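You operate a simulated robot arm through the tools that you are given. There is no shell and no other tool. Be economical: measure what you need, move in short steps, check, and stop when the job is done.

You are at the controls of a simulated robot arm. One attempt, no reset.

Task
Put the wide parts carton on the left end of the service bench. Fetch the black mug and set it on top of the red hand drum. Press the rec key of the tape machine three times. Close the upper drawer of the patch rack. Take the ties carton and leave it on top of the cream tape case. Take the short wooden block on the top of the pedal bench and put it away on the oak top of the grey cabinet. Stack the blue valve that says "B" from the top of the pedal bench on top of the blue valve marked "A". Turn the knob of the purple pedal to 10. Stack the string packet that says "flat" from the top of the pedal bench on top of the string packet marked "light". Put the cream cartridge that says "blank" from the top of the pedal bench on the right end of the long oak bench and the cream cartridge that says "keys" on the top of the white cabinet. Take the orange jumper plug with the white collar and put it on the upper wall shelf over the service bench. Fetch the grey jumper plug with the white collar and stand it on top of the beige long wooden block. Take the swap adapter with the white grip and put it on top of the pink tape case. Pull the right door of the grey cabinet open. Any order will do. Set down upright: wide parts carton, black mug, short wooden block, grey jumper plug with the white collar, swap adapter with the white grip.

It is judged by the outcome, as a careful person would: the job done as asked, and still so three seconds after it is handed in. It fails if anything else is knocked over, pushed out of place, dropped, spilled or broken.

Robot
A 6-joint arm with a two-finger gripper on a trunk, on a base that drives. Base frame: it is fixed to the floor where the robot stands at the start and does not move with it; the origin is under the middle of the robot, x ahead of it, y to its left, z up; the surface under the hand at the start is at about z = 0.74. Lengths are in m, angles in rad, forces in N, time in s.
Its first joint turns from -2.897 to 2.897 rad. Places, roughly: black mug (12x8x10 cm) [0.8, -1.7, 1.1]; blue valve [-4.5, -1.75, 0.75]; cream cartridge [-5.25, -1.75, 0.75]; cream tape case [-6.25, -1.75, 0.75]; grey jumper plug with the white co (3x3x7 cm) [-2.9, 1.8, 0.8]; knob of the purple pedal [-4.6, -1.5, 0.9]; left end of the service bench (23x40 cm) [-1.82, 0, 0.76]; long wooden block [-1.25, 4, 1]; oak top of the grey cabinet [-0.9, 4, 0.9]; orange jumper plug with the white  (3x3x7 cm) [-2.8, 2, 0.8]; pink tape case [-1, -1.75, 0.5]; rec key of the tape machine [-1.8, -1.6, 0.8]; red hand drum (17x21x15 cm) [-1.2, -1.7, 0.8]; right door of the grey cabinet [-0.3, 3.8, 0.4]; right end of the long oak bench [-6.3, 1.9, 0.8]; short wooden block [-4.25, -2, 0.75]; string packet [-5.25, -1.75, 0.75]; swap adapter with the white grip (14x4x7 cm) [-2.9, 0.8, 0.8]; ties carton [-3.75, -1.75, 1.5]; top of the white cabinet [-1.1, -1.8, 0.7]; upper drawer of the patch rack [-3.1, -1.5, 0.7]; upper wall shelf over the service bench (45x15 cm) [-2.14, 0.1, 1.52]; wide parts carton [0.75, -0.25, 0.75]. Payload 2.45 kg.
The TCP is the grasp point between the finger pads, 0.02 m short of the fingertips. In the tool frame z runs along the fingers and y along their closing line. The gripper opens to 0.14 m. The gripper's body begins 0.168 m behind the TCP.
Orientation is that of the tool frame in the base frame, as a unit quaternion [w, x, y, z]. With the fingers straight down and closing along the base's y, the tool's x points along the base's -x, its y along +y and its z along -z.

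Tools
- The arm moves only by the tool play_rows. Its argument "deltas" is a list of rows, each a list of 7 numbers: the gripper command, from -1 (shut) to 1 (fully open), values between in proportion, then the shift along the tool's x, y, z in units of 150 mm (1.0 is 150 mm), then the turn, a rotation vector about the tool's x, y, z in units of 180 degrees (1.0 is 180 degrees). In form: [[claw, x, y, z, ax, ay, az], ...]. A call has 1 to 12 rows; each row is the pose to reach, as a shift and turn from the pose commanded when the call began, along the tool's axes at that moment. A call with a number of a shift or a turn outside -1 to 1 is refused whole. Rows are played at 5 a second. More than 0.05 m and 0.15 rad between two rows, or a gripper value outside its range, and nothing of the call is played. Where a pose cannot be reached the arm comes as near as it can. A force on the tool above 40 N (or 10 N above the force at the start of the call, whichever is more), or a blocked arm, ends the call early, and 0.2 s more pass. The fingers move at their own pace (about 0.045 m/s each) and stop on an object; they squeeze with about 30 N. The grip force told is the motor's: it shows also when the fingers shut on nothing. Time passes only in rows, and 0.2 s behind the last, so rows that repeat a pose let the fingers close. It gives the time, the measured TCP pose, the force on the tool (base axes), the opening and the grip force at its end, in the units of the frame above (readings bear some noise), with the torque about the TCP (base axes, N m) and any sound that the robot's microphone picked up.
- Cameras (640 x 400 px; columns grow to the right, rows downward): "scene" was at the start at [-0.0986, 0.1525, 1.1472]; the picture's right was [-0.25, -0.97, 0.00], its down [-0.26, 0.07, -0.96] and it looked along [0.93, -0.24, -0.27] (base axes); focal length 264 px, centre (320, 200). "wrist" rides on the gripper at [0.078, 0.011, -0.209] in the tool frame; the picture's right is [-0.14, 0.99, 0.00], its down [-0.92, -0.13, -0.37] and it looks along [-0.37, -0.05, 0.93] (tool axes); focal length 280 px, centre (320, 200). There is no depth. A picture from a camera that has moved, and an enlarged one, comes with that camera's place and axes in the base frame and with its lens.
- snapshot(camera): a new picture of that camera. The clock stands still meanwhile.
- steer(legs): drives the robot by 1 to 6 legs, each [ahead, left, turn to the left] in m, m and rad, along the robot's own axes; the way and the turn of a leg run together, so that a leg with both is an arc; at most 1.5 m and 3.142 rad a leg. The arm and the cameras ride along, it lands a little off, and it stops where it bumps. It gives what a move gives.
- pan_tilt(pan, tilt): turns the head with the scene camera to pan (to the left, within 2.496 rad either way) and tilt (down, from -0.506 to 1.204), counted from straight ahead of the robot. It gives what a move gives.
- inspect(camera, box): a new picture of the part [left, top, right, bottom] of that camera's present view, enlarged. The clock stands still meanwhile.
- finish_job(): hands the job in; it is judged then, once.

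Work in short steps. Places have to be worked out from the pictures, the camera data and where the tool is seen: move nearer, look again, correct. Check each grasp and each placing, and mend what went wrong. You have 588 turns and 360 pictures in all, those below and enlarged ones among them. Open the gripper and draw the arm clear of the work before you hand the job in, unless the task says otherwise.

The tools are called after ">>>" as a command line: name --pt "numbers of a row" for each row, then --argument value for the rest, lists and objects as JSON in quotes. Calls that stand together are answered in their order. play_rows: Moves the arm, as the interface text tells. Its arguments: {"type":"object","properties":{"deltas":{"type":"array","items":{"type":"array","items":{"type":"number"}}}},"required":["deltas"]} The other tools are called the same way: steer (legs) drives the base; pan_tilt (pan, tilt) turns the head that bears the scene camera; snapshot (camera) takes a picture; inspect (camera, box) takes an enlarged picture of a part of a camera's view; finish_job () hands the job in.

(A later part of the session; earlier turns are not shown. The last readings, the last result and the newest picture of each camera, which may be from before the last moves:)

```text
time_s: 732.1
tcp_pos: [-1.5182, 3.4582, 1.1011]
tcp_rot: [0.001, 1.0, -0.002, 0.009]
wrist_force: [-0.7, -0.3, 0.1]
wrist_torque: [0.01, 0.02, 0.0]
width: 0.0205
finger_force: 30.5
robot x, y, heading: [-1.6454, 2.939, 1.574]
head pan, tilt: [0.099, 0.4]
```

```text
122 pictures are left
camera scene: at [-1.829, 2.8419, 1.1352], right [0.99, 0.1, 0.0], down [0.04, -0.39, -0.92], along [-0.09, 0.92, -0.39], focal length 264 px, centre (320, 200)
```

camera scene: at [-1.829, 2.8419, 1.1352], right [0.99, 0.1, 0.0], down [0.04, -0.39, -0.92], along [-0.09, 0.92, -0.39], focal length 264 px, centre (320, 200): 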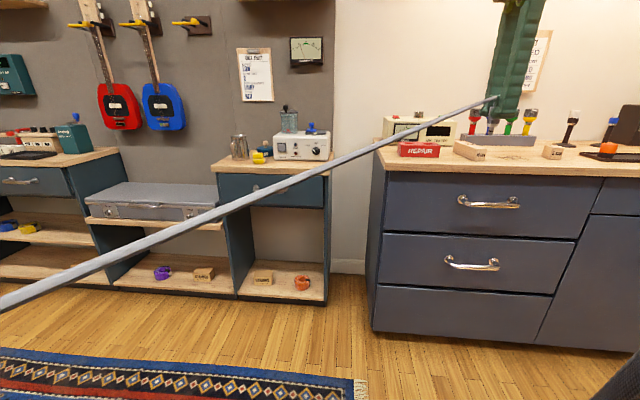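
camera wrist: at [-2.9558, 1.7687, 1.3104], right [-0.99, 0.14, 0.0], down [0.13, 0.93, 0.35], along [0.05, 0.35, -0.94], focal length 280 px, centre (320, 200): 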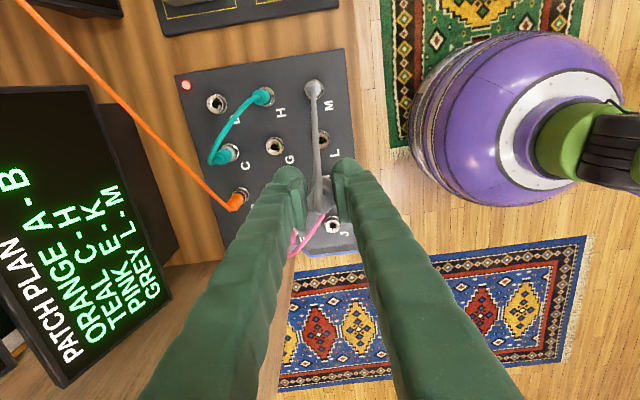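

Arrived; I shift right and ahead, and extend the arm over the 15 cm block.

>>> steer --legs '[[0.2, -0.135, 0]]'

>>> play_rows --pt "-1 0 -0.25 0 0 0 0" --pt "-1 0 -0.5 0 0 0 0" --pt "-1 0 -0.75 0 0 0 0" --pt "-1 0 -1 0 0 0 0"

>>> snapshot --camera "wrist"

>>> snapshot --camera "scene"

```text
time_s: 733.9
tcp_pos: [-1.3838, 3.6575, 1.0999]
tcp_rot: [0.003, 1.0, -0.003, 0.009]
wrist_force: [1.2, -0.2, 0.7]
wrist_torque: [0.0, -0.02, 0.03]
width: 0.0205
finger_force: 30.1
robot x, y, heading: [-1.516, 3.1396, 1.572]
head pan, tilt: [0.099, 0.4]
```

```text
time_s: 734.9
tcp_pos: [-1.3821, 3.8074, 1.0988]
tcp_rot: [0.002, 1.0, -0.003, 0.009]
wrist_force: [0.5, -2.1, -0.5]
wrist_torque: [0.09, -0.01, 0.0]
width: 0.0201
finger_force: 29.9
robot x, y, heading: [-1.512, 3.1407, 1.572]
head pan, tilt: [0.099, 0.4]
```

```text
121 pictures are left
camera wrist: at [-1.3083, 3.7971, 1.3098], right [-0.14, -0.99, 0.0], down [-0.93, 0.13, 0.35], along [-0.35, 0.05, -0.94], focal length 280 px, centre (320, 200)
```

wrist: 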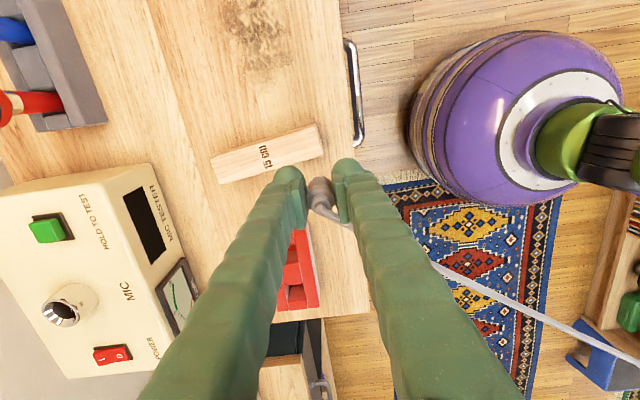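

```text
120 pictures are left
camera scene: at [-1.6952, 3.0412, 1.1352], right [0.99, 0.1, 0.0], down [0.04, -0.39, -0.92], along [-0.09, 0.92, -0.39], focal length 264 px, centre (320, 200)
```

scene: 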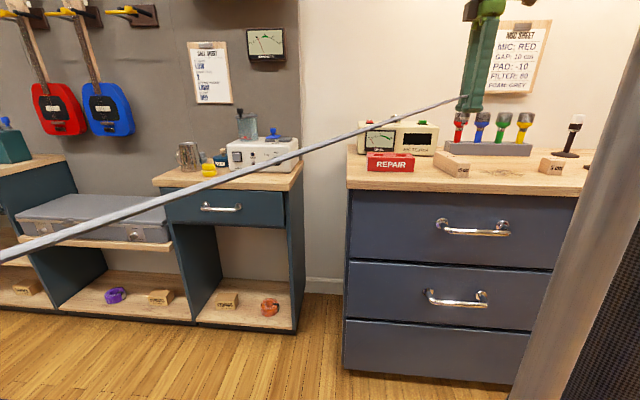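

Block centre (-1.372,3.879), top ≈0.933. I move over it, lower to z≈1.01 and look.

>>> play_rows --pt "-1 0.03 -0.2 0 0 0 0" --pt "-1 0.067 -0.47 0.1 0 0 0" --pt "-1 0.067 -0.47 0.35 0 0 0" --pt "-1 0.067 -0.47 0.55 0 0 0"

>>> snapshot --camera "wrist"

>>> inspect --camera "scene" --box '[400, 60, 540, 200]'

```text
time_s: 735.9
tcp_pos: [-1.3695, 3.8778, 1.0166]
tcp_rot: [0.002, 1.0, -0.003, 0.009]
wrist_force: [-1.1, 0.5, -0.2]
wrist_torque: [0.06, -0.01, 0.03]
width: 0.0203
finger_force: 30.1
robot x, y, heading: [-1.507, 3.1375, 1.572]
head pan, tilt: [0.099, 0.4]
```

```text
119 pictures are left
camera wrist: at [-1.2967, 3.8672, 1.2274], right [-0.14, -0.99, 0.0], down [-0.93, 0.13, 0.35], along [-0.35, 0.05, -0.94], focal length 280 px, centre (320, 200)
```

wrist: 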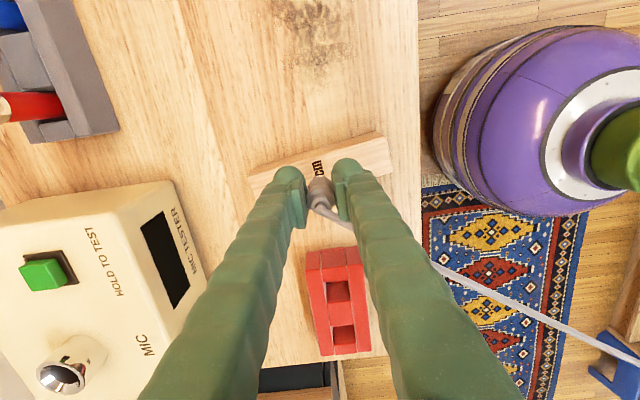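

```text
2.86 times, centred on (470, 130) of scene
camera zoom: at [-1.6952, 3.0416, 1.1352], right [0.99, 0.1, 0.0], down [0.04, -0.39, -0.92], along [-0.09, 0.92, -0.39], focal length 755 px, centre (-109, 400)
```

zoom: 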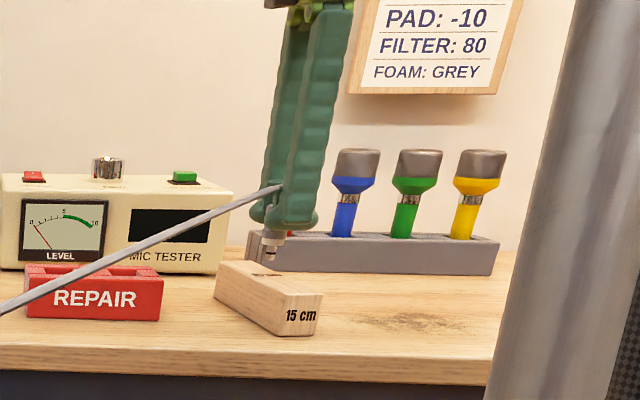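

Tip is directly over the block's middle; contact expected at TCP ≈0.985. Lower slowly.

>>> play_rows --pt "-1 0 0 0.08 0 0 0" --pt "-1 0 0 0.13 0 0 0" --pt "-1 0 0 0.16 0 0 0" --pt "-1 0 0 0.19 0 0 0" --pt "-1 0 0 0.21 0 0 0"

>>> inspect --camera "scene" --box '[430, 100, 510, 180]'

```text
time_s: 736.6
tcp_pos: [-1.3701, 3.8755, 0.9993]
tcp_rot: [0.001, 1.0, -0.002, 0.009]
wrist_force: [-0.1, -4.2, 18.6]
wrist_torque: [-0.23, 0.12, 0.03]
width: 0.0205
finger_force: 29.5
robot x, y, heading: [-1.5127, 3.1416, 1.57]
head pan, tilt: [0.099, 0.4]
stopped in row 3: the force on the tool passed its limit at 48 N (the readings are from after the stop); the commanded pose is now the measured one
```

```text
5.00 times, centred on (470, 140) of scene
camera zoom: at [-1.6953, 3.0409, 1.1351], right [0.99, 0.1, 0.0], down [0.04, -0.39, -0.92], along [-0.09, 0.92, -0.39], focal length 1322 px, centre (-430, 500)
```

zoom: 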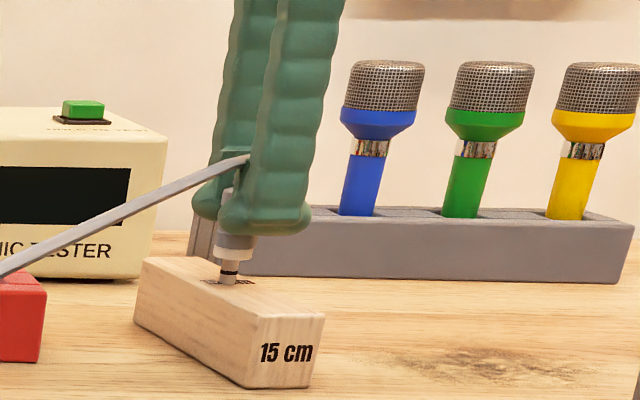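

The plug's tip is on the block. I ease off the pressing force in tiny steps before releasing.

>>> play_rows --pt "-1 0 0 -0.004 0 0 0" --pt "-1 0 0 -0.008 0 0 0" --pt "-1 0 0 -0.008 0 0 0"

```text
time_s: 737.4
tcp_pos: [-1.3708, 3.8773, 0.9985]
tcp_rot: [0.001, 1.0, -0.003, 0.009]
wrist_force: [1.7, -2.7, 11.3]
wrist_torque: [-0.11, -0.06, 0.02]
width: 0.0207
finger_force: 30.2
robot x, y, heading: [-1.513, 3.1392, 1.573]
head pan, tilt: [0.099, 0.4]
```

>>> play_rows --pt "-1 0 0 -0.004 0 0 0" --pt "-1 0 0 -0.006 0 0 0" --pt "-1 0 0 -0.006 0 0 0"

```text
time_s: 738.2
tcp_pos: [-1.3703, 3.8768, 0.9996]
tcp_rot: [0.002, 1.0, -0.002, 0.008]
wrist_force: [-0.3, 0.3, 0.4]
wrist_torque: [-0.01, 0.05, 0.02]
width: 0.0205
finger_force: 30.2
robot x, y, heading: [-1.5129, 3.1408, 1.571]
head pan, tilt: [0.099, 0.4]
```

Force is nil. I open very gradually and look.

>>> play_rows --pt "-0.69 0 0 0 0 0 0" --pt "-0.68 0 0 0 0 0 0" --pt "-0.67 0 0 0 0 0 0" --pt "-0.66 0 0 0 0 0 0" --pt "-0.64 0 0 0 0 0 0" --pt "-0.62 0 0 0 0 0 0"

>>> inspect --camera "scene" --box '[430, 100, 510, 180]'

>>> inspect --camera "wrist" --box '[260, 130, 380, 250]'

```text
time_s: 739.6
tcp_pos: [-1.3695, 3.8776, 0.999]
tcp_rot: [0.001, 1.0, -0.003, 0.009]
wrist_force: [-0.2, -0.1, 0.2]
wrist_torque: [0.01, 0.03, -0.02]
width: 0.0266
finger_force: 0.1
robot x, y, heading: [-1.5127, 3.1402, 1.573]
head pan, tilt: [0.099, 0.4]
```

```text
5.00 times, centred on (470, 140) of scene
camera zoom: at [-1.6952, 3.0417, 1.1352], right [0.99, 0.1, 0.0], down [0.04, -0.39, -0.92], along [-0.09, 0.92, -0.39], focal length 1322 px, centre (-430, 500)
```

zoom: 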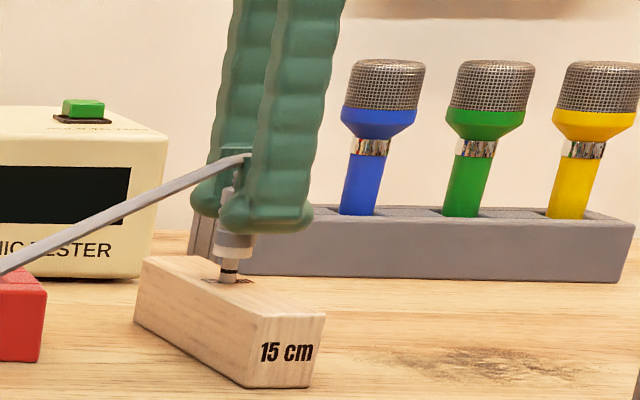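

```text
3.33 times, centred on (320, 190) of wrist
camera zoom: at [-1.2964, 3.8668, 1.2102], right [-0.14, -0.99, 0.0], down [-0.93, 0.13, 0.35], along [-0.35, 0.05, -0.94], focal length 935 px, centre (320, 233)
```

zoom: 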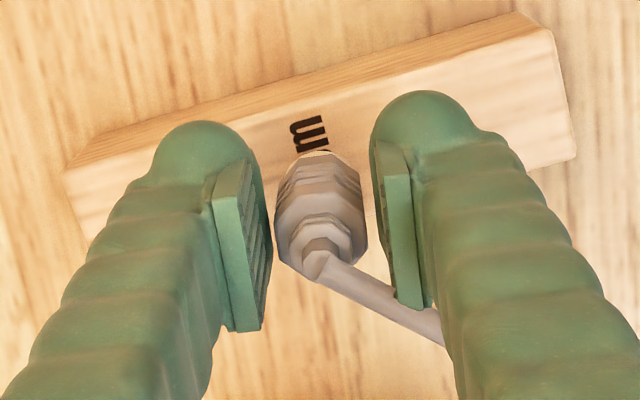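

It stands free. Open further and check it remains.

>>> play_rows --pt "-0.58 0 0 0 0 0 0" --pt "-0.54 0 0 0 0 0 0" --pt "-0.5 0 0 0 0 0 0" --pt "-0.46 0 0 0 0 0 0" --pt "-0.42 0 0 0 0 0 0" --pt "-0.42 0 0 0 0 0 0"

>>> inspect --camera "wrist" --box '[260, 130, 380, 250]'

```text
time_s: 741.0
tcp_pos: [-1.3704, 3.8771, 0.9992]
tcp_rot: [0.002, 1.0, -0.003, 0.009]
wrist_force: [0.3, 0.0, 0.3]
wrist_torque: [0.01, 0.02, -0.03]
width: 0.0404
finger_force: 0.0
robot x, y, heading: [-1.5126, 3.1405, 1.572]
head pan, tilt: [0.099, 0.4]
```

```text
3.33 times, centred on (320, 190) of wrist
camera zoom: at [-1.2964, 3.8668, 1.2102], right [-0.14, -0.99, 0.0], down [-0.93, 0.13, 0.35], along [-0.35, 0.05, -0.94], focal length 935 px, centre (320, 233)
```

zoom: 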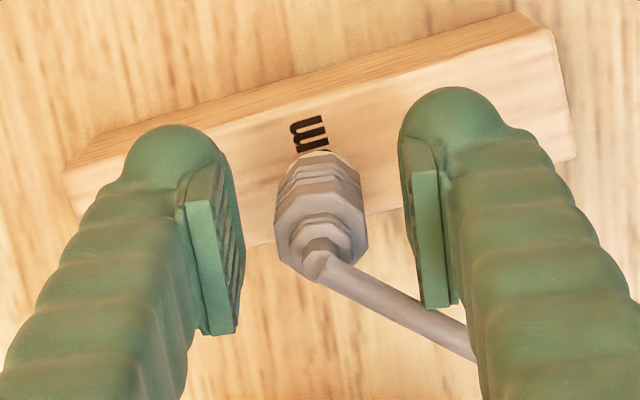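

Freestanding and still. I rise slowly straight up and check.

>>> play_rows --pt "-0.42 0 0 -0.1 0 0 0" --pt "-0.42 0 0 -0.2 0 0 0" --pt "-0.42 0 0 -0.35 0 0 0" --pt "-0.42 0 0 -0.5 0 0 0" --pt "-0.42 0 0 -0.7 0 0 0" --pt "-0.42 0 0 -0.9 0 0 0"

>>> inspect --camera "scene" --box '[410, 60, 530, 190]'

```text
time_s: 742.4
tcp_pos: [-1.3735, 3.8771, 1.1356]
tcp_rot: [0.002, 1.0, -0.003, 0.009]
wrist_force: [0.3, -0.4, -0.2]
wrist_torque: [0.01, -0.01, -0.02]
width: 0.0405
finger_force: 0.0
robot x, y, heading: [-1.5129, 3.1396, 1.57]
head pan, tilt: [0.099, 0.4]
```

```text
3.08 times, centred on (470, 125) of scene
camera zoom: at [-1.6952, 3.0417, 1.1352], right [0.99, 0.1, 0.0], down [0.04, -0.39, -0.92], along [-0.09, 0.92, -0.39], focal length 813 px, centre (-142, 431)
```

zoom: 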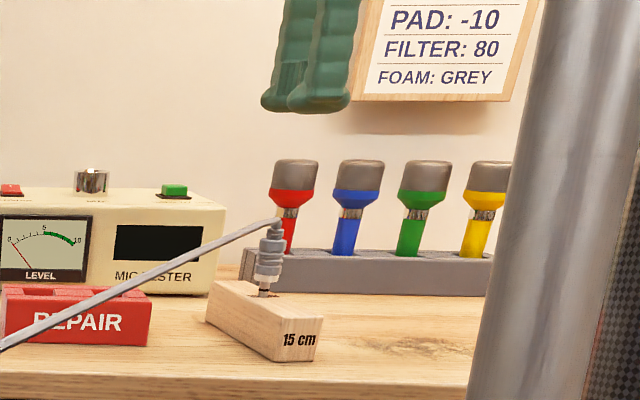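

The grey plug stands on the block. Last item: the swap adapter near (-2.9,0.8). Retract and go back west.

>>> play_rows --pt "-0.2 0 0.3 0 0 0 0" --pt "0 0 0.6 0 0 0 0" --pt "0 0 0.9 0 0 0 0" --pt "0 0 1 0 0 0 0"

>>> play_rows --pt "0 0 0.3 0 0 0 0" --pt "0 0 0.6 0 0 0 0" --pt "0 0 0.9 0 0 0 0" --pt "0 0 1 0 0 0 0"

>>> steer --legs '[[-0.2, 0, 0], [0, 1.2, 0], [0, 1.0, 0], [0, 0, -1.57], [0, -1.1, 0], [0, -0.9, 0]]'

>>> snapshot --camera "scene"

```text
time_s: 743.4
tcp_pos: [-1.3733, 3.7271, 1.1353]
tcp_rot: [0.002, 1.0, -0.002, 0.009]
wrist_force: [-0.5, 0.9, 0.1]
wrist_torque: [-0.02, 0.0, -0.04]
width: 0.07
finger_force: 0.0
robot x, y, heading: [-1.5119, 3.142, 1.575]
head pan, tilt: [0.099, 0.4]
```

```text
time_s: 744.4
tcp_pos: [-1.3754, 3.5764, 1.1356]
tcp_rot: [0.002, 1.0, -0.002, 0.009]
wrist_force: [0.6, -0.3, 0.1]
wrist_torque: [0.0, -0.01, -0.03]
width: 0.0699
finger_force: 0.1
robot x, y, heading: [-1.5113, 3.1405, 1.575]
head pan, tilt: [0.099, 0.4]
```

```text
time_s: 769.9
tcp_pos: [-3.2589, 0.7854, 1.1347]
tcp_rot: [0.008, 0.708, -0.707, 0.005]
wrist_force: [0.4, -0.4, -0.4]
wrist_torque: [-0.01, 0.0, 0.0]
width: 0.07
finger_force: 0.1
robot x, y, heading: [-3.6978, 0.9186, 0.01]
head pan, tilt: [0.099, 0.4]
```

```text
112 pictures are left
camera scene: at [-3.7971, 1.1037, 1.1352], right [0.11, -0.99, 0.0], down [-0.39, -0.04, -0.92], along [0.92, 0.1, -0.39], focal length 264 px, centre (320, 200)
```

scene: 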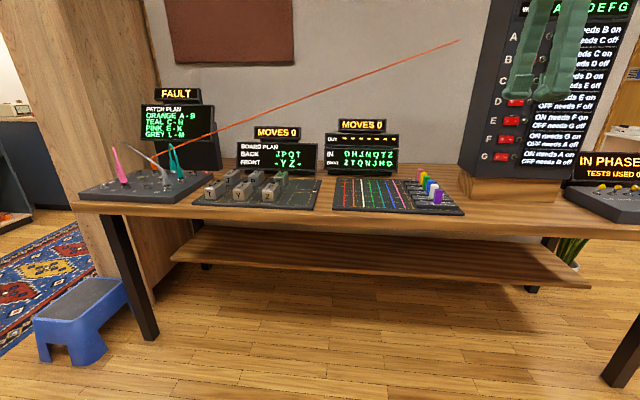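

>>> inspect --camera "scene" --box '[310, 110, 480, 225]'

>>> snapshot --camera "wrist"

```text
3.48 times, centred on (395, 168) of scene
camera zoom: at [-3.7971, 1.1037, 1.1352], right [0.11, -0.99, 0.0], down [-0.39, -0.04, -0.92], along [0.92, 0.1, -0.39], focal length 920 px, centre (59, 313)
```

zoom: 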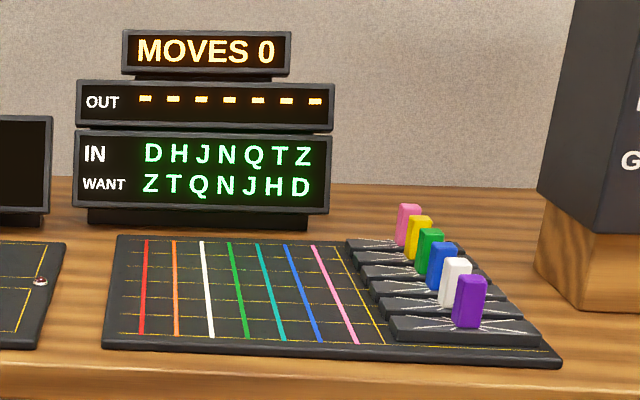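

```text
110 pictures are left
camera wrist: at [-3.2702, 0.7114, 1.3465], right [-0.99, 0.14, 0.0], down [0.13, 0.93, 0.35], along [0.05, 0.35, -0.94], focal length 280 px, centre (320, 200)
```

wrist: 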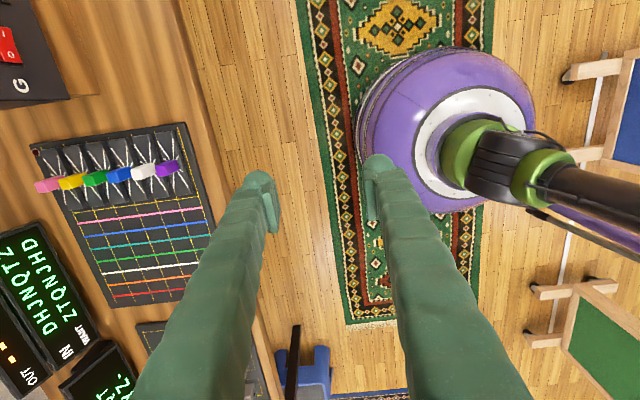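

The adapters: white grip is second from the front, triangulated near (-2.901,0.807), grip mid z≈0.80. I advance the base, rotate the gripper +90° so it closes along y, and move over.

>>> steer --legs '[[0.15, 0, 0]]'

>>> play_rows --pt "0 0 0 0 0 0 0.0455" --pt "0 0 -0.06 0 0 0 0.091" --pt "0 0 -0.12 0 0 0 0.1365" --pt "0 0 -0.18 0 0 0 0.182" --pt "0 0 -0.24 0 0 0 0.2275" --pt "0 0 -0.3 0 0 0 0.273" --pt "0 0 -0.36 0 0 0 0.3185" --pt "0 0 -0.42 0 0 0 0.364" --pt "0 0 -0.48 0 0 0 0.4095" --pt "0 0 -0.54 0 0 0 0.455" --pt "0 0 -0.6 0 0 0 0.5"

>>> snapshot --camera "wrist"

```text
time_s: 771.3
tcp_pos: [-3.1096, 0.787, 1.1363]
tcp_rot: [0.008, 0.707, -0.707, 0.004]
wrist_force: [0.5, -0.9, 0.2]
wrist_torque: [0.02, -0.01, 0.03]
width: 0.0698
finger_force: 0.0
robot x, y, heading: [-3.5502, 0.9231, 0.008]
head pan, tilt: [0.099, 0.4]
```

```text
time_s: 773.7
tcp_pos: [-3.0196, 0.7865, 1.1354]
tcp_rot: [-0.002, 0.0, 1.0, -0.009]
wrist_force: [-0.2, 0.3, 1.2]
wrist_torque: [0.0, -0.06, 0.0]
width: 0.07
finger_force: 0.1
robot x, y, heading: [-3.5501, 0.921, 0.005]
head pan, tilt: [0.099, 0.4]
```

```text
109 pictures are left
camera wrist: at [-3.0971, 0.8016, 1.3448], right [0.14, 0.99, -0.02], down [0.92, -0.12, 0.37], along [0.36, -0.07, -0.93], focal length 280 px, centre (320, 200)
```

wrist: 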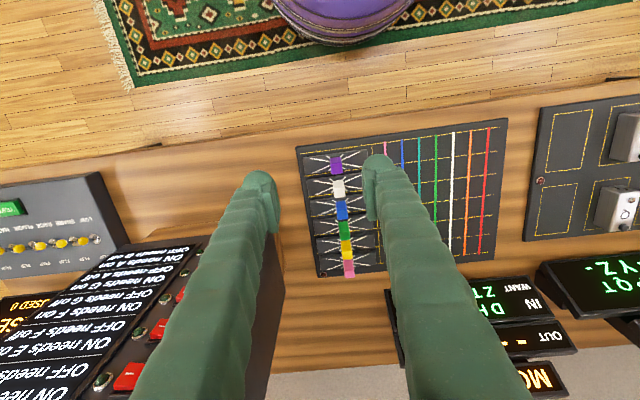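

>>> inspect --camera "wrist" --box '[280, 120, 400, 290]'

```text
2.35 times, centred on (340, 205) of wrist
camera zoom: at [-3.0971, 0.8016, 1.3448], right [0.14, 0.99, -0.02], down [0.92, -0.12, 0.37], along [0.36, -0.07, -0.93], focal length 660 px, centre (273, 188)
```

zoom: 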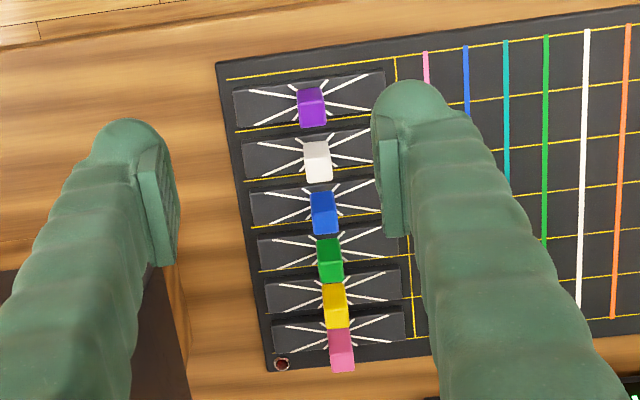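

White grip at (-2.912,0.803). I move over it and lower partway.

>>> play_rows --pt "-0.2 -0.25 0.05 0 0 0 0" --pt "-0.3 -0.5 0.11 0 0 0 0" --pt "-0.4 -0.717 0.11 0.15 0 0 0" --pt "-0.4 -0.717 0.11 0.45 0 0 0" --pt "-0.4 -0.717 0.11 0.75 0 0 0" --pt "-0.4 -0.717 0.11 1 0 0 0"

>>> inspect --camera "wrist" --box '[250, 100, 390, 260]'

>>> inspect --camera "scene" --box '[380, 110, 520, 225]'

```text
time_s: 775.1
tcp_pos: [-2.9119, 0.8015, 0.984]
tcp_rot: [-0.002, 0.0, 1.0, -0.009]
wrist_force: [1.0, -0.6, -0.1]
wrist_torque: [0.02, 0.01, 0.03]
width: 0.0419
finger_force: 0.0
robot x, y, heading: [-3.5467, 0.9222, 0.003]
head pan, tilt: [0.099, 0.4]
```

```text
2.50 times, centred on (320, 180) of wrist
camera zoom: at [-2.9906, 0.8157, 1.1939], right [0.14, 0.99, -0.02], down [0.92, -0.12, 0.37], along [0.36, -0.07, -0.93], focal length 701 px, centre (320, 250)
```

zoom: 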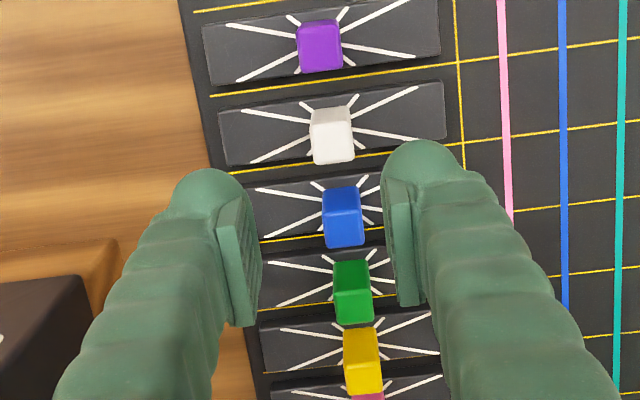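

```text
3.48 times, centred on (450, 168) of scene
camera zoom: at [-3.6464, 1.1049, 1.1352], right [0.11, -0.99, 0.0], down [-0.39, -0.04, -0.92], along [0.92, 0.1, -0.39], focal length 920 px, centre (-132, 313)
```

zoom: 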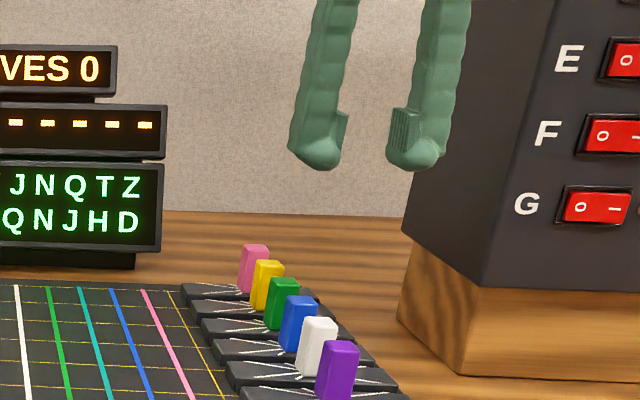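

Aligned over the white grip. Lower most of the way and check.

>>> play_rows --pt "-0.4 0 0 0.3 0 0 0" --pt "-0.4 0 0 0.6 0 0 0" --pt "-0.4 0 0 0.85 0 0 0"

>>> inspect --camera "wrist" --box '[250, 100, 390, 260]'

>>> inspect --camera "scene" --box '[380, 110, 520, 225]'

```text
time_s: 775.9
tcp_pos: [-2.9128, 0.7988, 0.8569]
tcp_rot: [-0.002, -0.001, 1.0, -0.01]
wrist_force: [0.2, -0.3, -0.5]
wrist_torque: [0.04, 0.0, -0.02]
width: 0.0419
finger_force: 0.0
robot x, y, heading: [-3.5467, 0.9192, 0.007]
head pan, tilt: [0.099, 0.4]
```

```text
2.50 times, centred on (320, 180) of wrist
camera zoom: at [-2.9906, 0.8131, 1.0655], right [0.14, 0.99, -0.02], down [0.92, -0.12, 0.37], along [0.36, -0.07, -0.93], focal length 701 px, centre (320, 250)
```

zoom: 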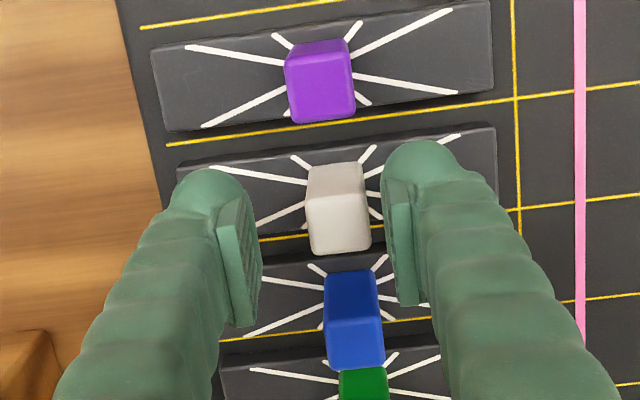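

```text
3.48 times, centred on (450, 168) of scene
camera zoom: at [-3.6465, 1.1049, 1.1352], right [0.11, -0.99, 0.0], down [-0.39, -0.04, -0.92], along [0.92, 0.1, -0.39], focal length 920 px, centre (-132, 313)
```

zoom: 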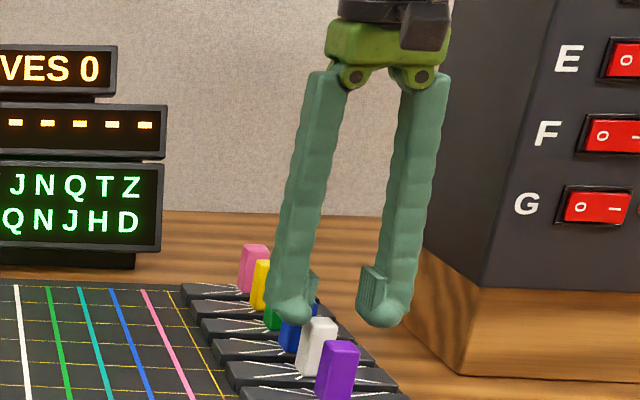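

Aligned; shift 5 mm in y, descend 4.4 cm, close, and lift gently.

>>> play_rows --pt "-0.4 0 0.033 0.1 0 0 0" --pt "-0.4 0 0.033 0.2 0 0 0" --pt "-0.4 0 0.033 0.29 0 0 0" --pt "-1 0 0.033 0.29 0 0 0" --pt "-1 0 0.033 0.29 0 0 0" --pt "-1 0 0.033 0.29 0 0 0" --pt "-1 0 0.033 0.29 0 0 0" --pt "-1 0 0.033 0.2 0 0 0" --pt "-1 0 0.033 0.1 0 0 0" --pt "-1 0 0.033 -0.1 0 0 0"

>>> inspect --camera "wrist" --box '[230, 80, 410, 280]'

>>> inspect --camera "scene" --box '[380, 110, 520, 225]'

```text
time_s: 778.1
tcp_pos: [-2.9129, 0.8031, 0.8712]
tcp_rot: [-0.002, -0.001, 1.0, -0.009]
wrist_force: [-0.2, -0.1, -0.8]
wrist_torque: [0.04, 0.04, 0.01]
width: 0.0206
finger_force: 30.6
robot x, y, heading: [-3.5491, 0.9229, 0.009]
head pan, tilt: [0.099, 0.4]
```

```text
2.00 times, centred on (320, 180) of wrist
camera zoom: at [-2.9901, 0.8185, 1.0816], right [0.14, 0.99, -0.02], down [0.92, -0.12, 0.37], along [0.36, -0.07, -0.93], focal length 561 px, centre (320, 240)
```

zoom: 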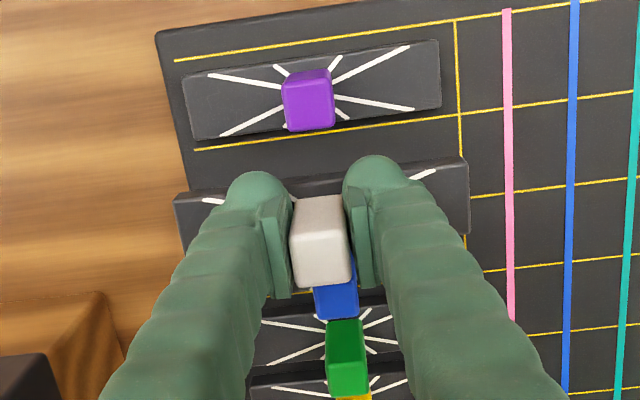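

```text
3.48 times, centred on (450, 168) of scene
camera zoom: at [-3.6464, 1.1048, 1.1352], right [0.11, -0.99, 0.0], down [-0.39, -0.04, -0.92], along [0.92, 0.1, -0.39], focal length 920 px, centre (-132, 313)
```

zoom: 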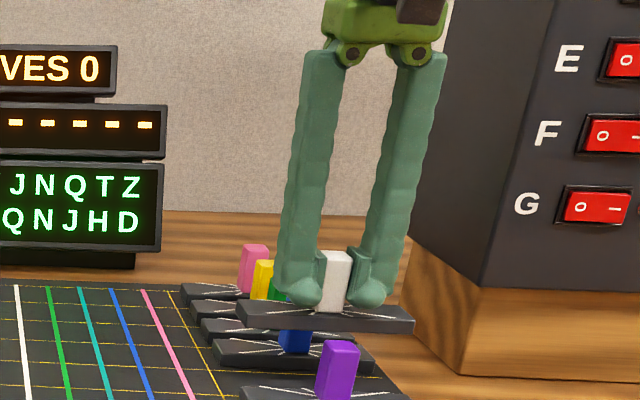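

Lifted cleanly. But it must go under the cabinet's top board, so I need a tilted grasp: I set it back in its slot, open, tilt the tool ~50° about the grip and re-close.

>>> play_rows --pt "-1 0 0 0.2 0 0 0" --pt "-1 0 0 0.3 0 0 0" --pt "-1 0 0 0.36 0 0 0" --pt "-1 0 0 0.385 0 0 0" --pt "-0.6 0 0 0.385 0 0 0" --pt "-0.4 0 0 0.385 0 0 0" --pt "-0.4 0 0 0.385 0 0 0"

>>> inspect --camera "scene" --box '[380, 110, 520, 225]'

```text
time_s: 779.7
tcp_pos: [-2.9123, 0.8031, 0.8143]
tcp_rot: [-0.001, -0.001, 1.0, -0.008]
wrist_force: [-0.8, 0.3, 0.0]
wrist_torque: [0.03, 0.01, 0.0]
width: 0.0421
finger_force: 0.1
robot x, y, heading: [-3.5478, 0.9205, 0.004]
head pan, tilt: [0.099, 0.4]
```

```text
3.48 times, centred on (450, 168) of scene
camera zoom: at [-3.6464, 1.1049, 1.1352], right [0.11, -0.99, 0.0], down [-0.39, -0.04, -0.92], along [0.92, 0.1, -0.39], focal length 920 px, centre (-132, 313)
```

zoom: 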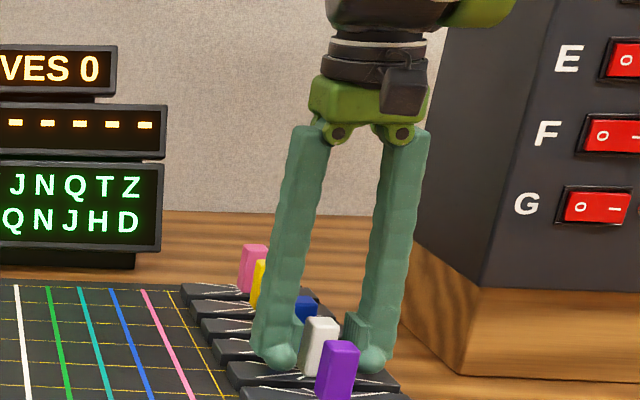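

Back in its slot. Tilt 50° about the grip, then close.

>>> play_rows --pt "-0.4 0 0 -0.02 0 -0.0463 0" --pt "-0.4 0 0 -0.03 0 -0.0926 0" --pt "-0.4 0 0 -0.03 0 -0.139 0" --pt "-0.4 0 0 -0.03 0 -0.1853 0" --pt "-0.4 0 0 -0.03 0 -0.2316 0" --pt "-0.4 0 0 -0.03 0 -0.278 0" --pt "-0.4 0 0 -0.03 0 -0.278 0"

>>> inspect --camera "scene" --box '[380, 110, 520, 225]'

>>> snapshot --camera "wrist"

```text
time_s: 781.3
tcp_pos: [-2.9124, 0.8027, 0.8187]
tcp_rot: [0.423, -0.005, 0.906, -0.007]
wrist_force: [-0.6, -0.6, 0.4]
wrist_torque: [0.01, 0.0, -0.01]
width: 0.0421
finger_force: 0.1
robot x, y, heading: [-3.5433, 0.9224, 0.008]
head pan, tilt: [0.099, 0.4]
```

```text
3.48 times, centred on (450, 168) of scene
camera zoom: at [-3.6465, 1.1049, 1.1352], right [0.11, -0.99, 0.0], down [-0.39, -0.04, -0.92], along [0.92, 0.1, -0.39], focal length 920 px, centre (-132, 313)
```

zoom: 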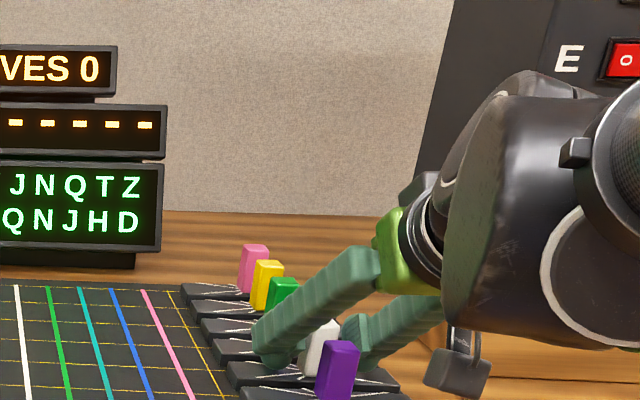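

```text
99 pictures are left
camera wrist: at [-3.123, 0.815, 0.894], right [0.09, 0.99, 0.09], down [0.31, -0.11, 0.94], along [0.95, -0.06, -0.32], focal length 280 px, centre (320, 200)
```

wrist: 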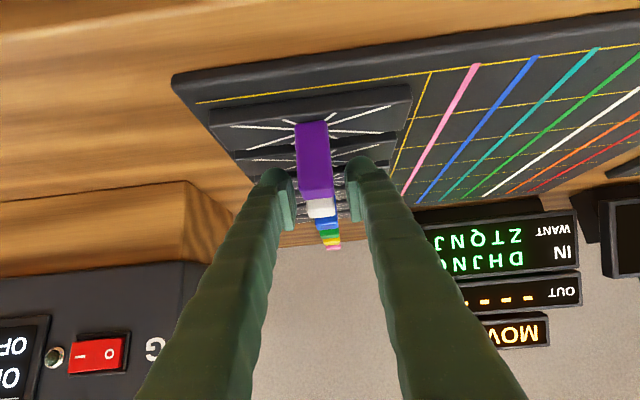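

Fingers straddle white (and clear purple). Close and lift straight up.

>>> play_rows --pt "-0.4 0.02 0 0.015 0 0 0" --pt "-1 0.02 0 0.015 0 0 0" --pt "-1 0.02 0 0.015 0 0 0" --pt "-1 0.02 0 0.015 0 0 0" --pt "-1 0.02 0 0.015 0 0 0" --pt "-1 -0.1 0 -0.085 0 0 0" --pt "-1 -0.25 0 -0.21 0 0 0" --pt "-1 -0.45 0 -0.38 0 0 0" --pt "-1 -0.65 0 -0.545 0 0 0"

>>> inspect --camera "scene" --box '[380, 90, 520, 225]'

>>> snapshot --camera "wrist"

```text
time_s: 783.3
tcp_pos: [-2.8946, 0.8024, 0.9541]
tcp_rot: [0.421, -0.007, 0.907, -0.007]
wrist_force: [0.2, -0.1, -0.5]
wrist_torque: [-0.01, 0.02, 0.05]
width: 0.0206
finger_force: 29.5
robot x, y, heading: [-3.5508, 0.9209, 0.01]
head pan, tilt: [0.099, 0.4]
```

```text
2.96 times, centred on (450, 158) of scene
camera zoom: at [-3.6461, 1.1024, 1.1365], right [0.08, -1.0, 0.0], down [-0.37, -0.03, -0.93], along [0.92, 0.07, -0.38], focal length 783 px, centre (-65, 326)
```

zoom: 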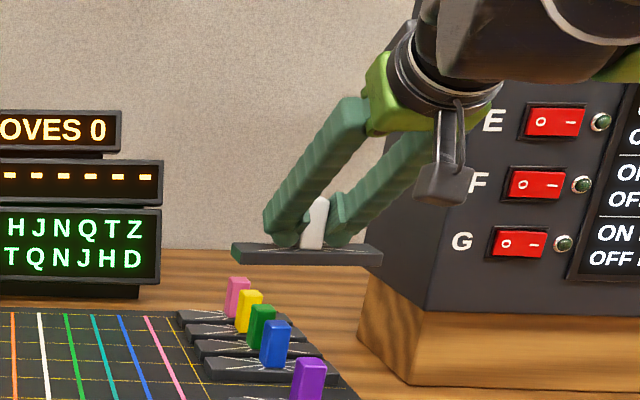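

```text
97 pictures are left
camera wrist: at [-3.1052, 0.8136, 1.0295], right [0.08, 0.99, 0.09], down [0.31, -0.11, 0.94], along [0.95, -0.05, -0.32], focal length 280 px, centre (320, 200)
```

wrist: 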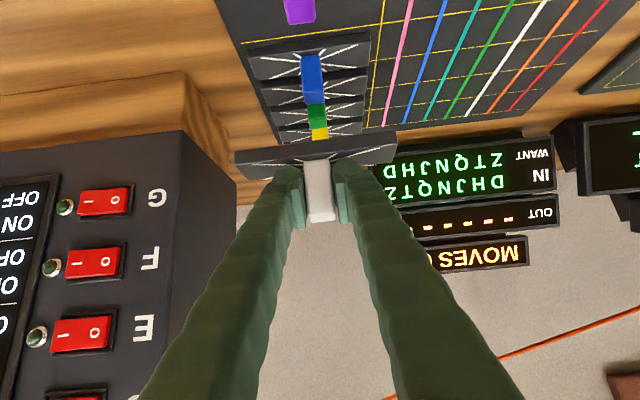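

Held upright at 50° tilt. Raise a bit, back off and drive around to the white cabinet.

>>> play_rows --pt "-1 -0.2 0 -0.17 0 0 0" --pt "-1 -0.35 0 -0.3 0 0 0" --pt "-1 -0.5 0 -0.45 0 0 0"

>>> steer --legs '[[-0.2, 0, 0], [0, -0.85, 0], [0, -0.82, 0], [1.3, 0, 0], [1.35, 0, 0], [0, 0, -1.57]]'

>>> pan_tilt --pan 0.0 --tilt 0.55

>>> snapshot --camera "scene"

>>> snapshot --camera "wrist"

```text
time_s: 784.3
tcp_pos: [-2.8832, 0.8027, 1.0606]
tcp_rot: [0.422, -0.009, 0.906, -0.006]
wrist_force: [-0.4, -0.7, -0.9]
wrist_torque: [-0.02, -0.01, -0.04]
width: 0.0208
finger_force: 29.9
robot x, y, heading: [-3.5521, 0.9219, 0.009]
head pan, tilt: [0.099, 0.4]
stopped in row 3: the arm was blocked; the commanded pose is now the measured one
```

```text
time_s: 810.3
tcp_pos: [-1.1813, -1.3723, 1.0609]
tcp_rot: [0.295, 0.633, 0.649, -0.302]
wrist_force: [-0.4, 0.5, -0.6]
wrist_torque: [0.01, -0.03, 0.02]
width: 0.0206
finger_force: 29.8
robot x, y, heading: [-1.0683, -0.707, -1.551]
head pan, tilt: [0.099, 0.4]
```

```text
time_s: 811.0
tcp_pos: [-1.1814, -1.3746, 1.0606]
tcp_rot: [0.295, 0.632, 0.651, -0.3]
wrist_force: [-0.2, 0.4, -0.6]
wrist_torque: [-0.05, 0.0, -0.04]
width: 0.0209
finger_force: 30.3
robot x, y, heading: [-1.068, -0.7055, -1.56]
head pan, tilt: [0.0, 0.55]
```

```text
96 pictures are left
camera scene: at [-0.8858, -0.6049, 1.1271], right [-0.99, -0.12, 0.0], down [-0.05, 0.47, -0.88], along [0.1, -0.88, -0.47], focal length 264 px, centre (320, 200)
```

scene: 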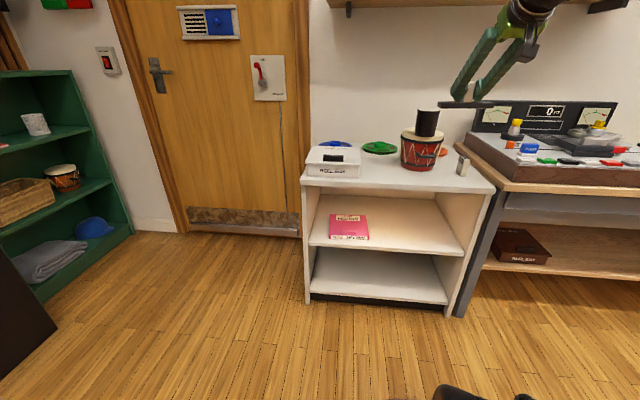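

```text
95 pictures are left
camera wrist: at [-1.1732, -1.1634, 1.1361], right [0.99, -0.07, 0.09], down [-0.1, -0.31, 0.94], along [-0.04, -0.95, -0.32], focal length 280 px, centre (320, 200)
```

wrist: 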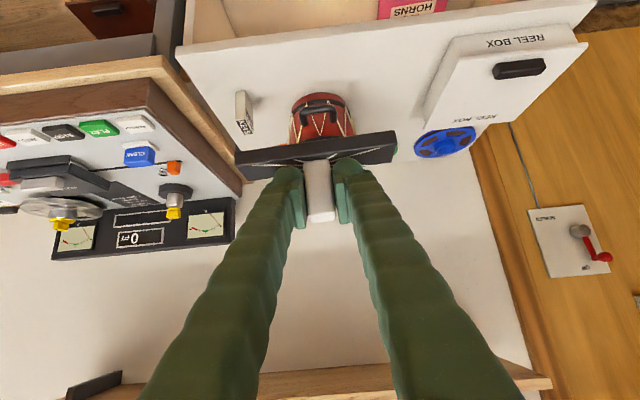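

Pink case: centre ≈(-0.905,-1.66), top ≈0.44, near the shelf's front. I back off a bit, shift left to line up, and lower the arm in the open.

>>> steer --legs '[[-0.15, 0.28, -0.01]]'

>>> play_rows --pt "-1 0.24 0 0.2 0 0 0" --pt "-1 0.48 0 0.4 0 0 0" --pt "-1 0.72 0 0.6 0 0 0" --pt "-1 0.96 0 0.8 0 0 0"

>>> play_rows --pt "-1 0.24 0 0.2 0 0 0" --pt "-1 0.48 0 0.4 0 0 0" --pt "-1 0.72 0 0.6 0 0 0" --pt "-1 0.96 0 0.8 0 0 0"

>>> play_rows --pt "-1 0.24 0 0.2 0 0 0" --pt "-1 0.48 0 0.4 0 0 0" --pt "-1 0.72 0 0.6 0 0 0" --pt "-1 0.86 0 0.72 0 0 0"

>>> snapshot --camera "scene"

>>> snapshot --camera "wrist"

```text
time_s: 813.1
tcp_pos: [-0.9086, -1.2207, 1.0596]
tcp_rot: [0.295, 0.634, 0.648, -0.302]
wrist_force: [1.0, 0.1, -0.4]
wrist_torque: [0.02, 0.02, 0.01]
width: 0.0207
finger_force: 29.9
robot x, y, heading: [-0.79, -0.5518, -1.561]
head pan, tilt: [0.0, 0.55]
```

```text
time_s: 814.1
tcp_pos: [-0.9126, -1.2189, 0.8733]
tcp_rot: [0.294, 0.635, 0.647, -0.302]
wrist_force: [-0.1, 0.2, -1.1]
wrist_torque: [0.0, 0.01, 0.01]
width: 0.0209
finger_force: 29.9
robot x, y, heading: [-0.79, -0.5544, -1.559]
head pan, tilt: [0.0, 0.55]
```

```text
time_s: 815.1
tcp_pos: [-0.9167, -1.2168, 0.6854]
tcp_rot: [0.294, 0.635, 0.647, -0.302]
wrist_force: [0.1, 0.1, -0.5]
wrist_torque: [0.04, 0.01, 0.01]
width: 0.0206
finger_force: 30.7
robot x, y, heading: [-0.7867, -0.5536, -1.564]
head pan, tilt: [0.0, 0.55]
```

```text
time_s: 816.1
tcp_pos: [-0.9216, -1.2262, 0.564]
tcp_rot: [0.294, 0.634, 0.649, -0.301]
wrist_force: [-0.6, 0.6, -0.8]
wrist_torque: [0.03, 0.03, -0.02]
width: 0.021
finger_force: 30.0
out of reach, approached as far as the arm can: row 3, 4
robot x, y, heading: [-0.789, -0.5544, -1.563]
head pan, tilt: [0.0, 0.55]
```

```text
94 pictures are left
camera scene: at [-0.6158, -0.4517, 1.1215], right [-1.0, -0.01, 0.0], down [0.0, 0.52, -0.85], along [0.01, -0.85, -0.52], focal length 264 px, centre (320, 200)
```

scene: 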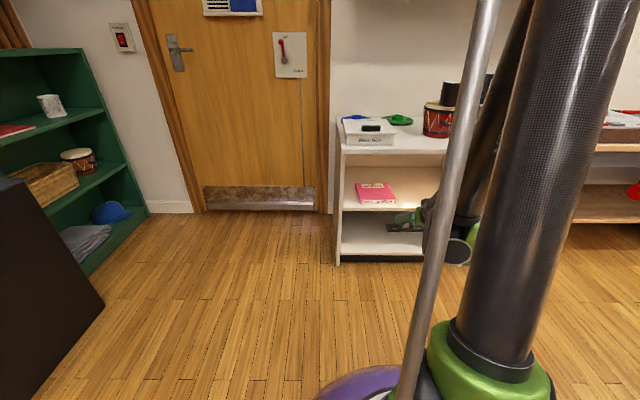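

```text
93 pictures are left
camera wrist: at [-0.9117, -1.016, 0.6395], right [0.99, -0.08, 0.09], down [-0.11, -0.32, 0.94], along [-0.05, -0.95, -0.32], focal length 280 px, centre (320, 200)
```

wrist: 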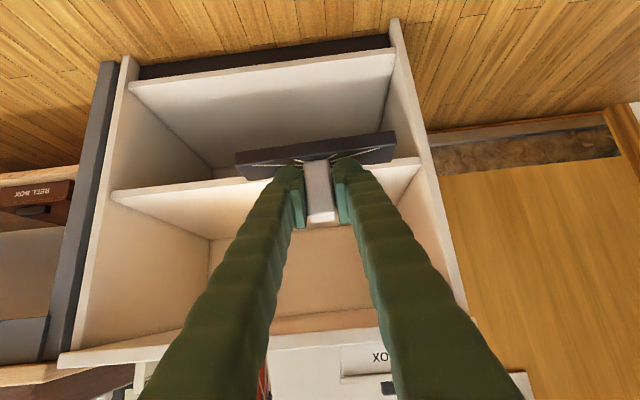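

At this radius z=0.56 is the floor. I extend the arm forward 0.15 (still outside the cabinet) and try lower.

>>> steer --legs '[[-0.12, 0, 0]]'

>>> play_rows --pt "-1 -0.2 0 0.24 0 0 0" --pt "-1 -0.4 0 0.48 0 0 0" --pt "-1 -0.6 0 0.72 0 0 0" --pt "-1 -0.75 0 0.9 0 0 0"

>>> play_rows --pt "-1 0.15 0 0.13 0 0 0" --pt "-1 0.3 0 0.26 0 0 0" --pt "-1 0.33 0 0.28 0 0 0"

```text
time_s: 817.4
tcp_pos: [-0.9223, -1.1062, 0.5643]
tcp_rot: [0.293, 0.635, 0.648, -0.301]
wrist_force: [0.5, 0.3, -0.4]
wrist_torque: [-0.02, 0.01, -0.03]
width: 0.0204
finger_force: 30.1
robot x, y, heading: [-0.7929, -0.4326, -1.566]
head pan, tilt: [0.0, 0.55]
```

```text
time_s: 818.4
tcp_pos: [-0.9215, -1.284, 0.5635]
tcp_rot: [0.293, 0.636, 0.647, -0.301]
wrist_force: [0.3, -0.8, -1.0]
wrist_torque: [0.01, -0.02, -0.01]
width: 0.021
finger_force: 30.1
robot x, y, heading: [-0.7909, -0.4337, -1.566]
head pan, tilt: [0.0, 0.55]
```

```text
time_s: 819.2
tcp_pos: [-0.923, -1.2828, 0.4987]
tcp_rot: [0.293, 0.636, 0.647, -0.301]
wrist_force: [0.0, -0.2, -0.3]
wrist_torque: [-0.01, 0.01, 0.01]
width: 0.0206
finger_force: 30.1
robot x, y, heading: [-0.7945, -0.4351, -1.567]
head pan, tilt: [0.0, 0.55]
```

z≈0.50 reachable with the arm extended. I check the alignment between adapter and case with the scene camera.

>>> play_rows --pt "-1 -0.12 0 -0.1 0 0 0" --pt "-1 -0.16 0 -0.13 0 0 0"

>>> inspect --camera "scene" --box '[310, 100, 480, 270]'

>>> snapshot --camera "wrist"

```text
time_s: 819.8
tcp_pos: [-0.9222, -1.2822, 0.5292]
tcp_rot: [0.293, 0.635, 0.647, -0.302]
wrist_force: [-0.2, -0.1, -0.5]
wrist_torque: [-0.01, 0.01, 0.0]
width: 0.0208
finger_force: 30.0
robot x, y, heading: [-0.7946, -0.4365, -1.561]
head pan, tilt: [0.0, 0.55]
```

```text
2.35 times, centred on (395, 185) of scene
camera zoom: at [-0.6167, -0.332, 1.1215], right [-1.0, -0.01, 0.0], down [0.0, 0.52, -0.85], along [0.01, -0.85, -0.52], focal length 622 px, centre (144, 235)
```

zoom: 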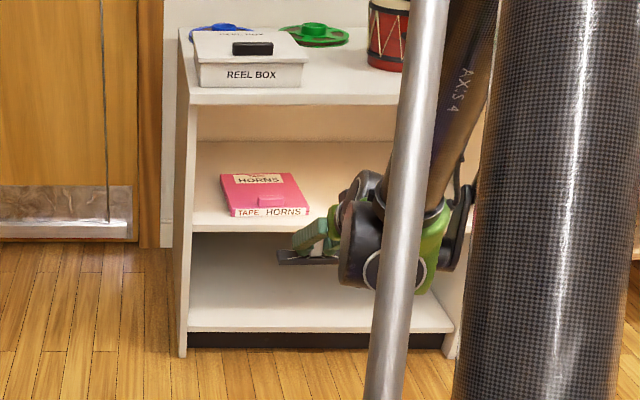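

```text
91 pictures are left
camera wrist: at [-0.9125, -1.0728, 0.605], right [0.99, -0.08, 0.09], down [-0.11, -0.32, 0.94], along [-0.05, -0.95, -0.32], focal length 280 px, centre (320, 200)
```

wrist: 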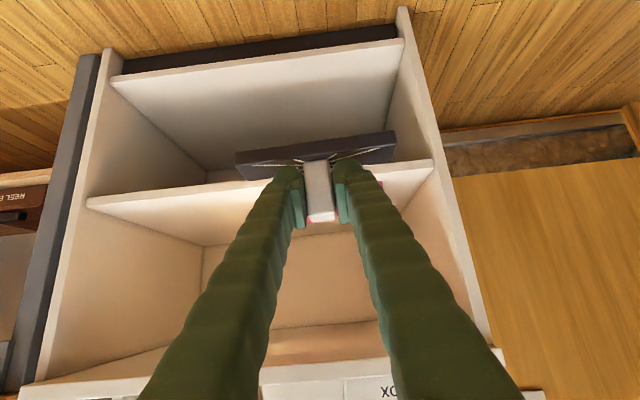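

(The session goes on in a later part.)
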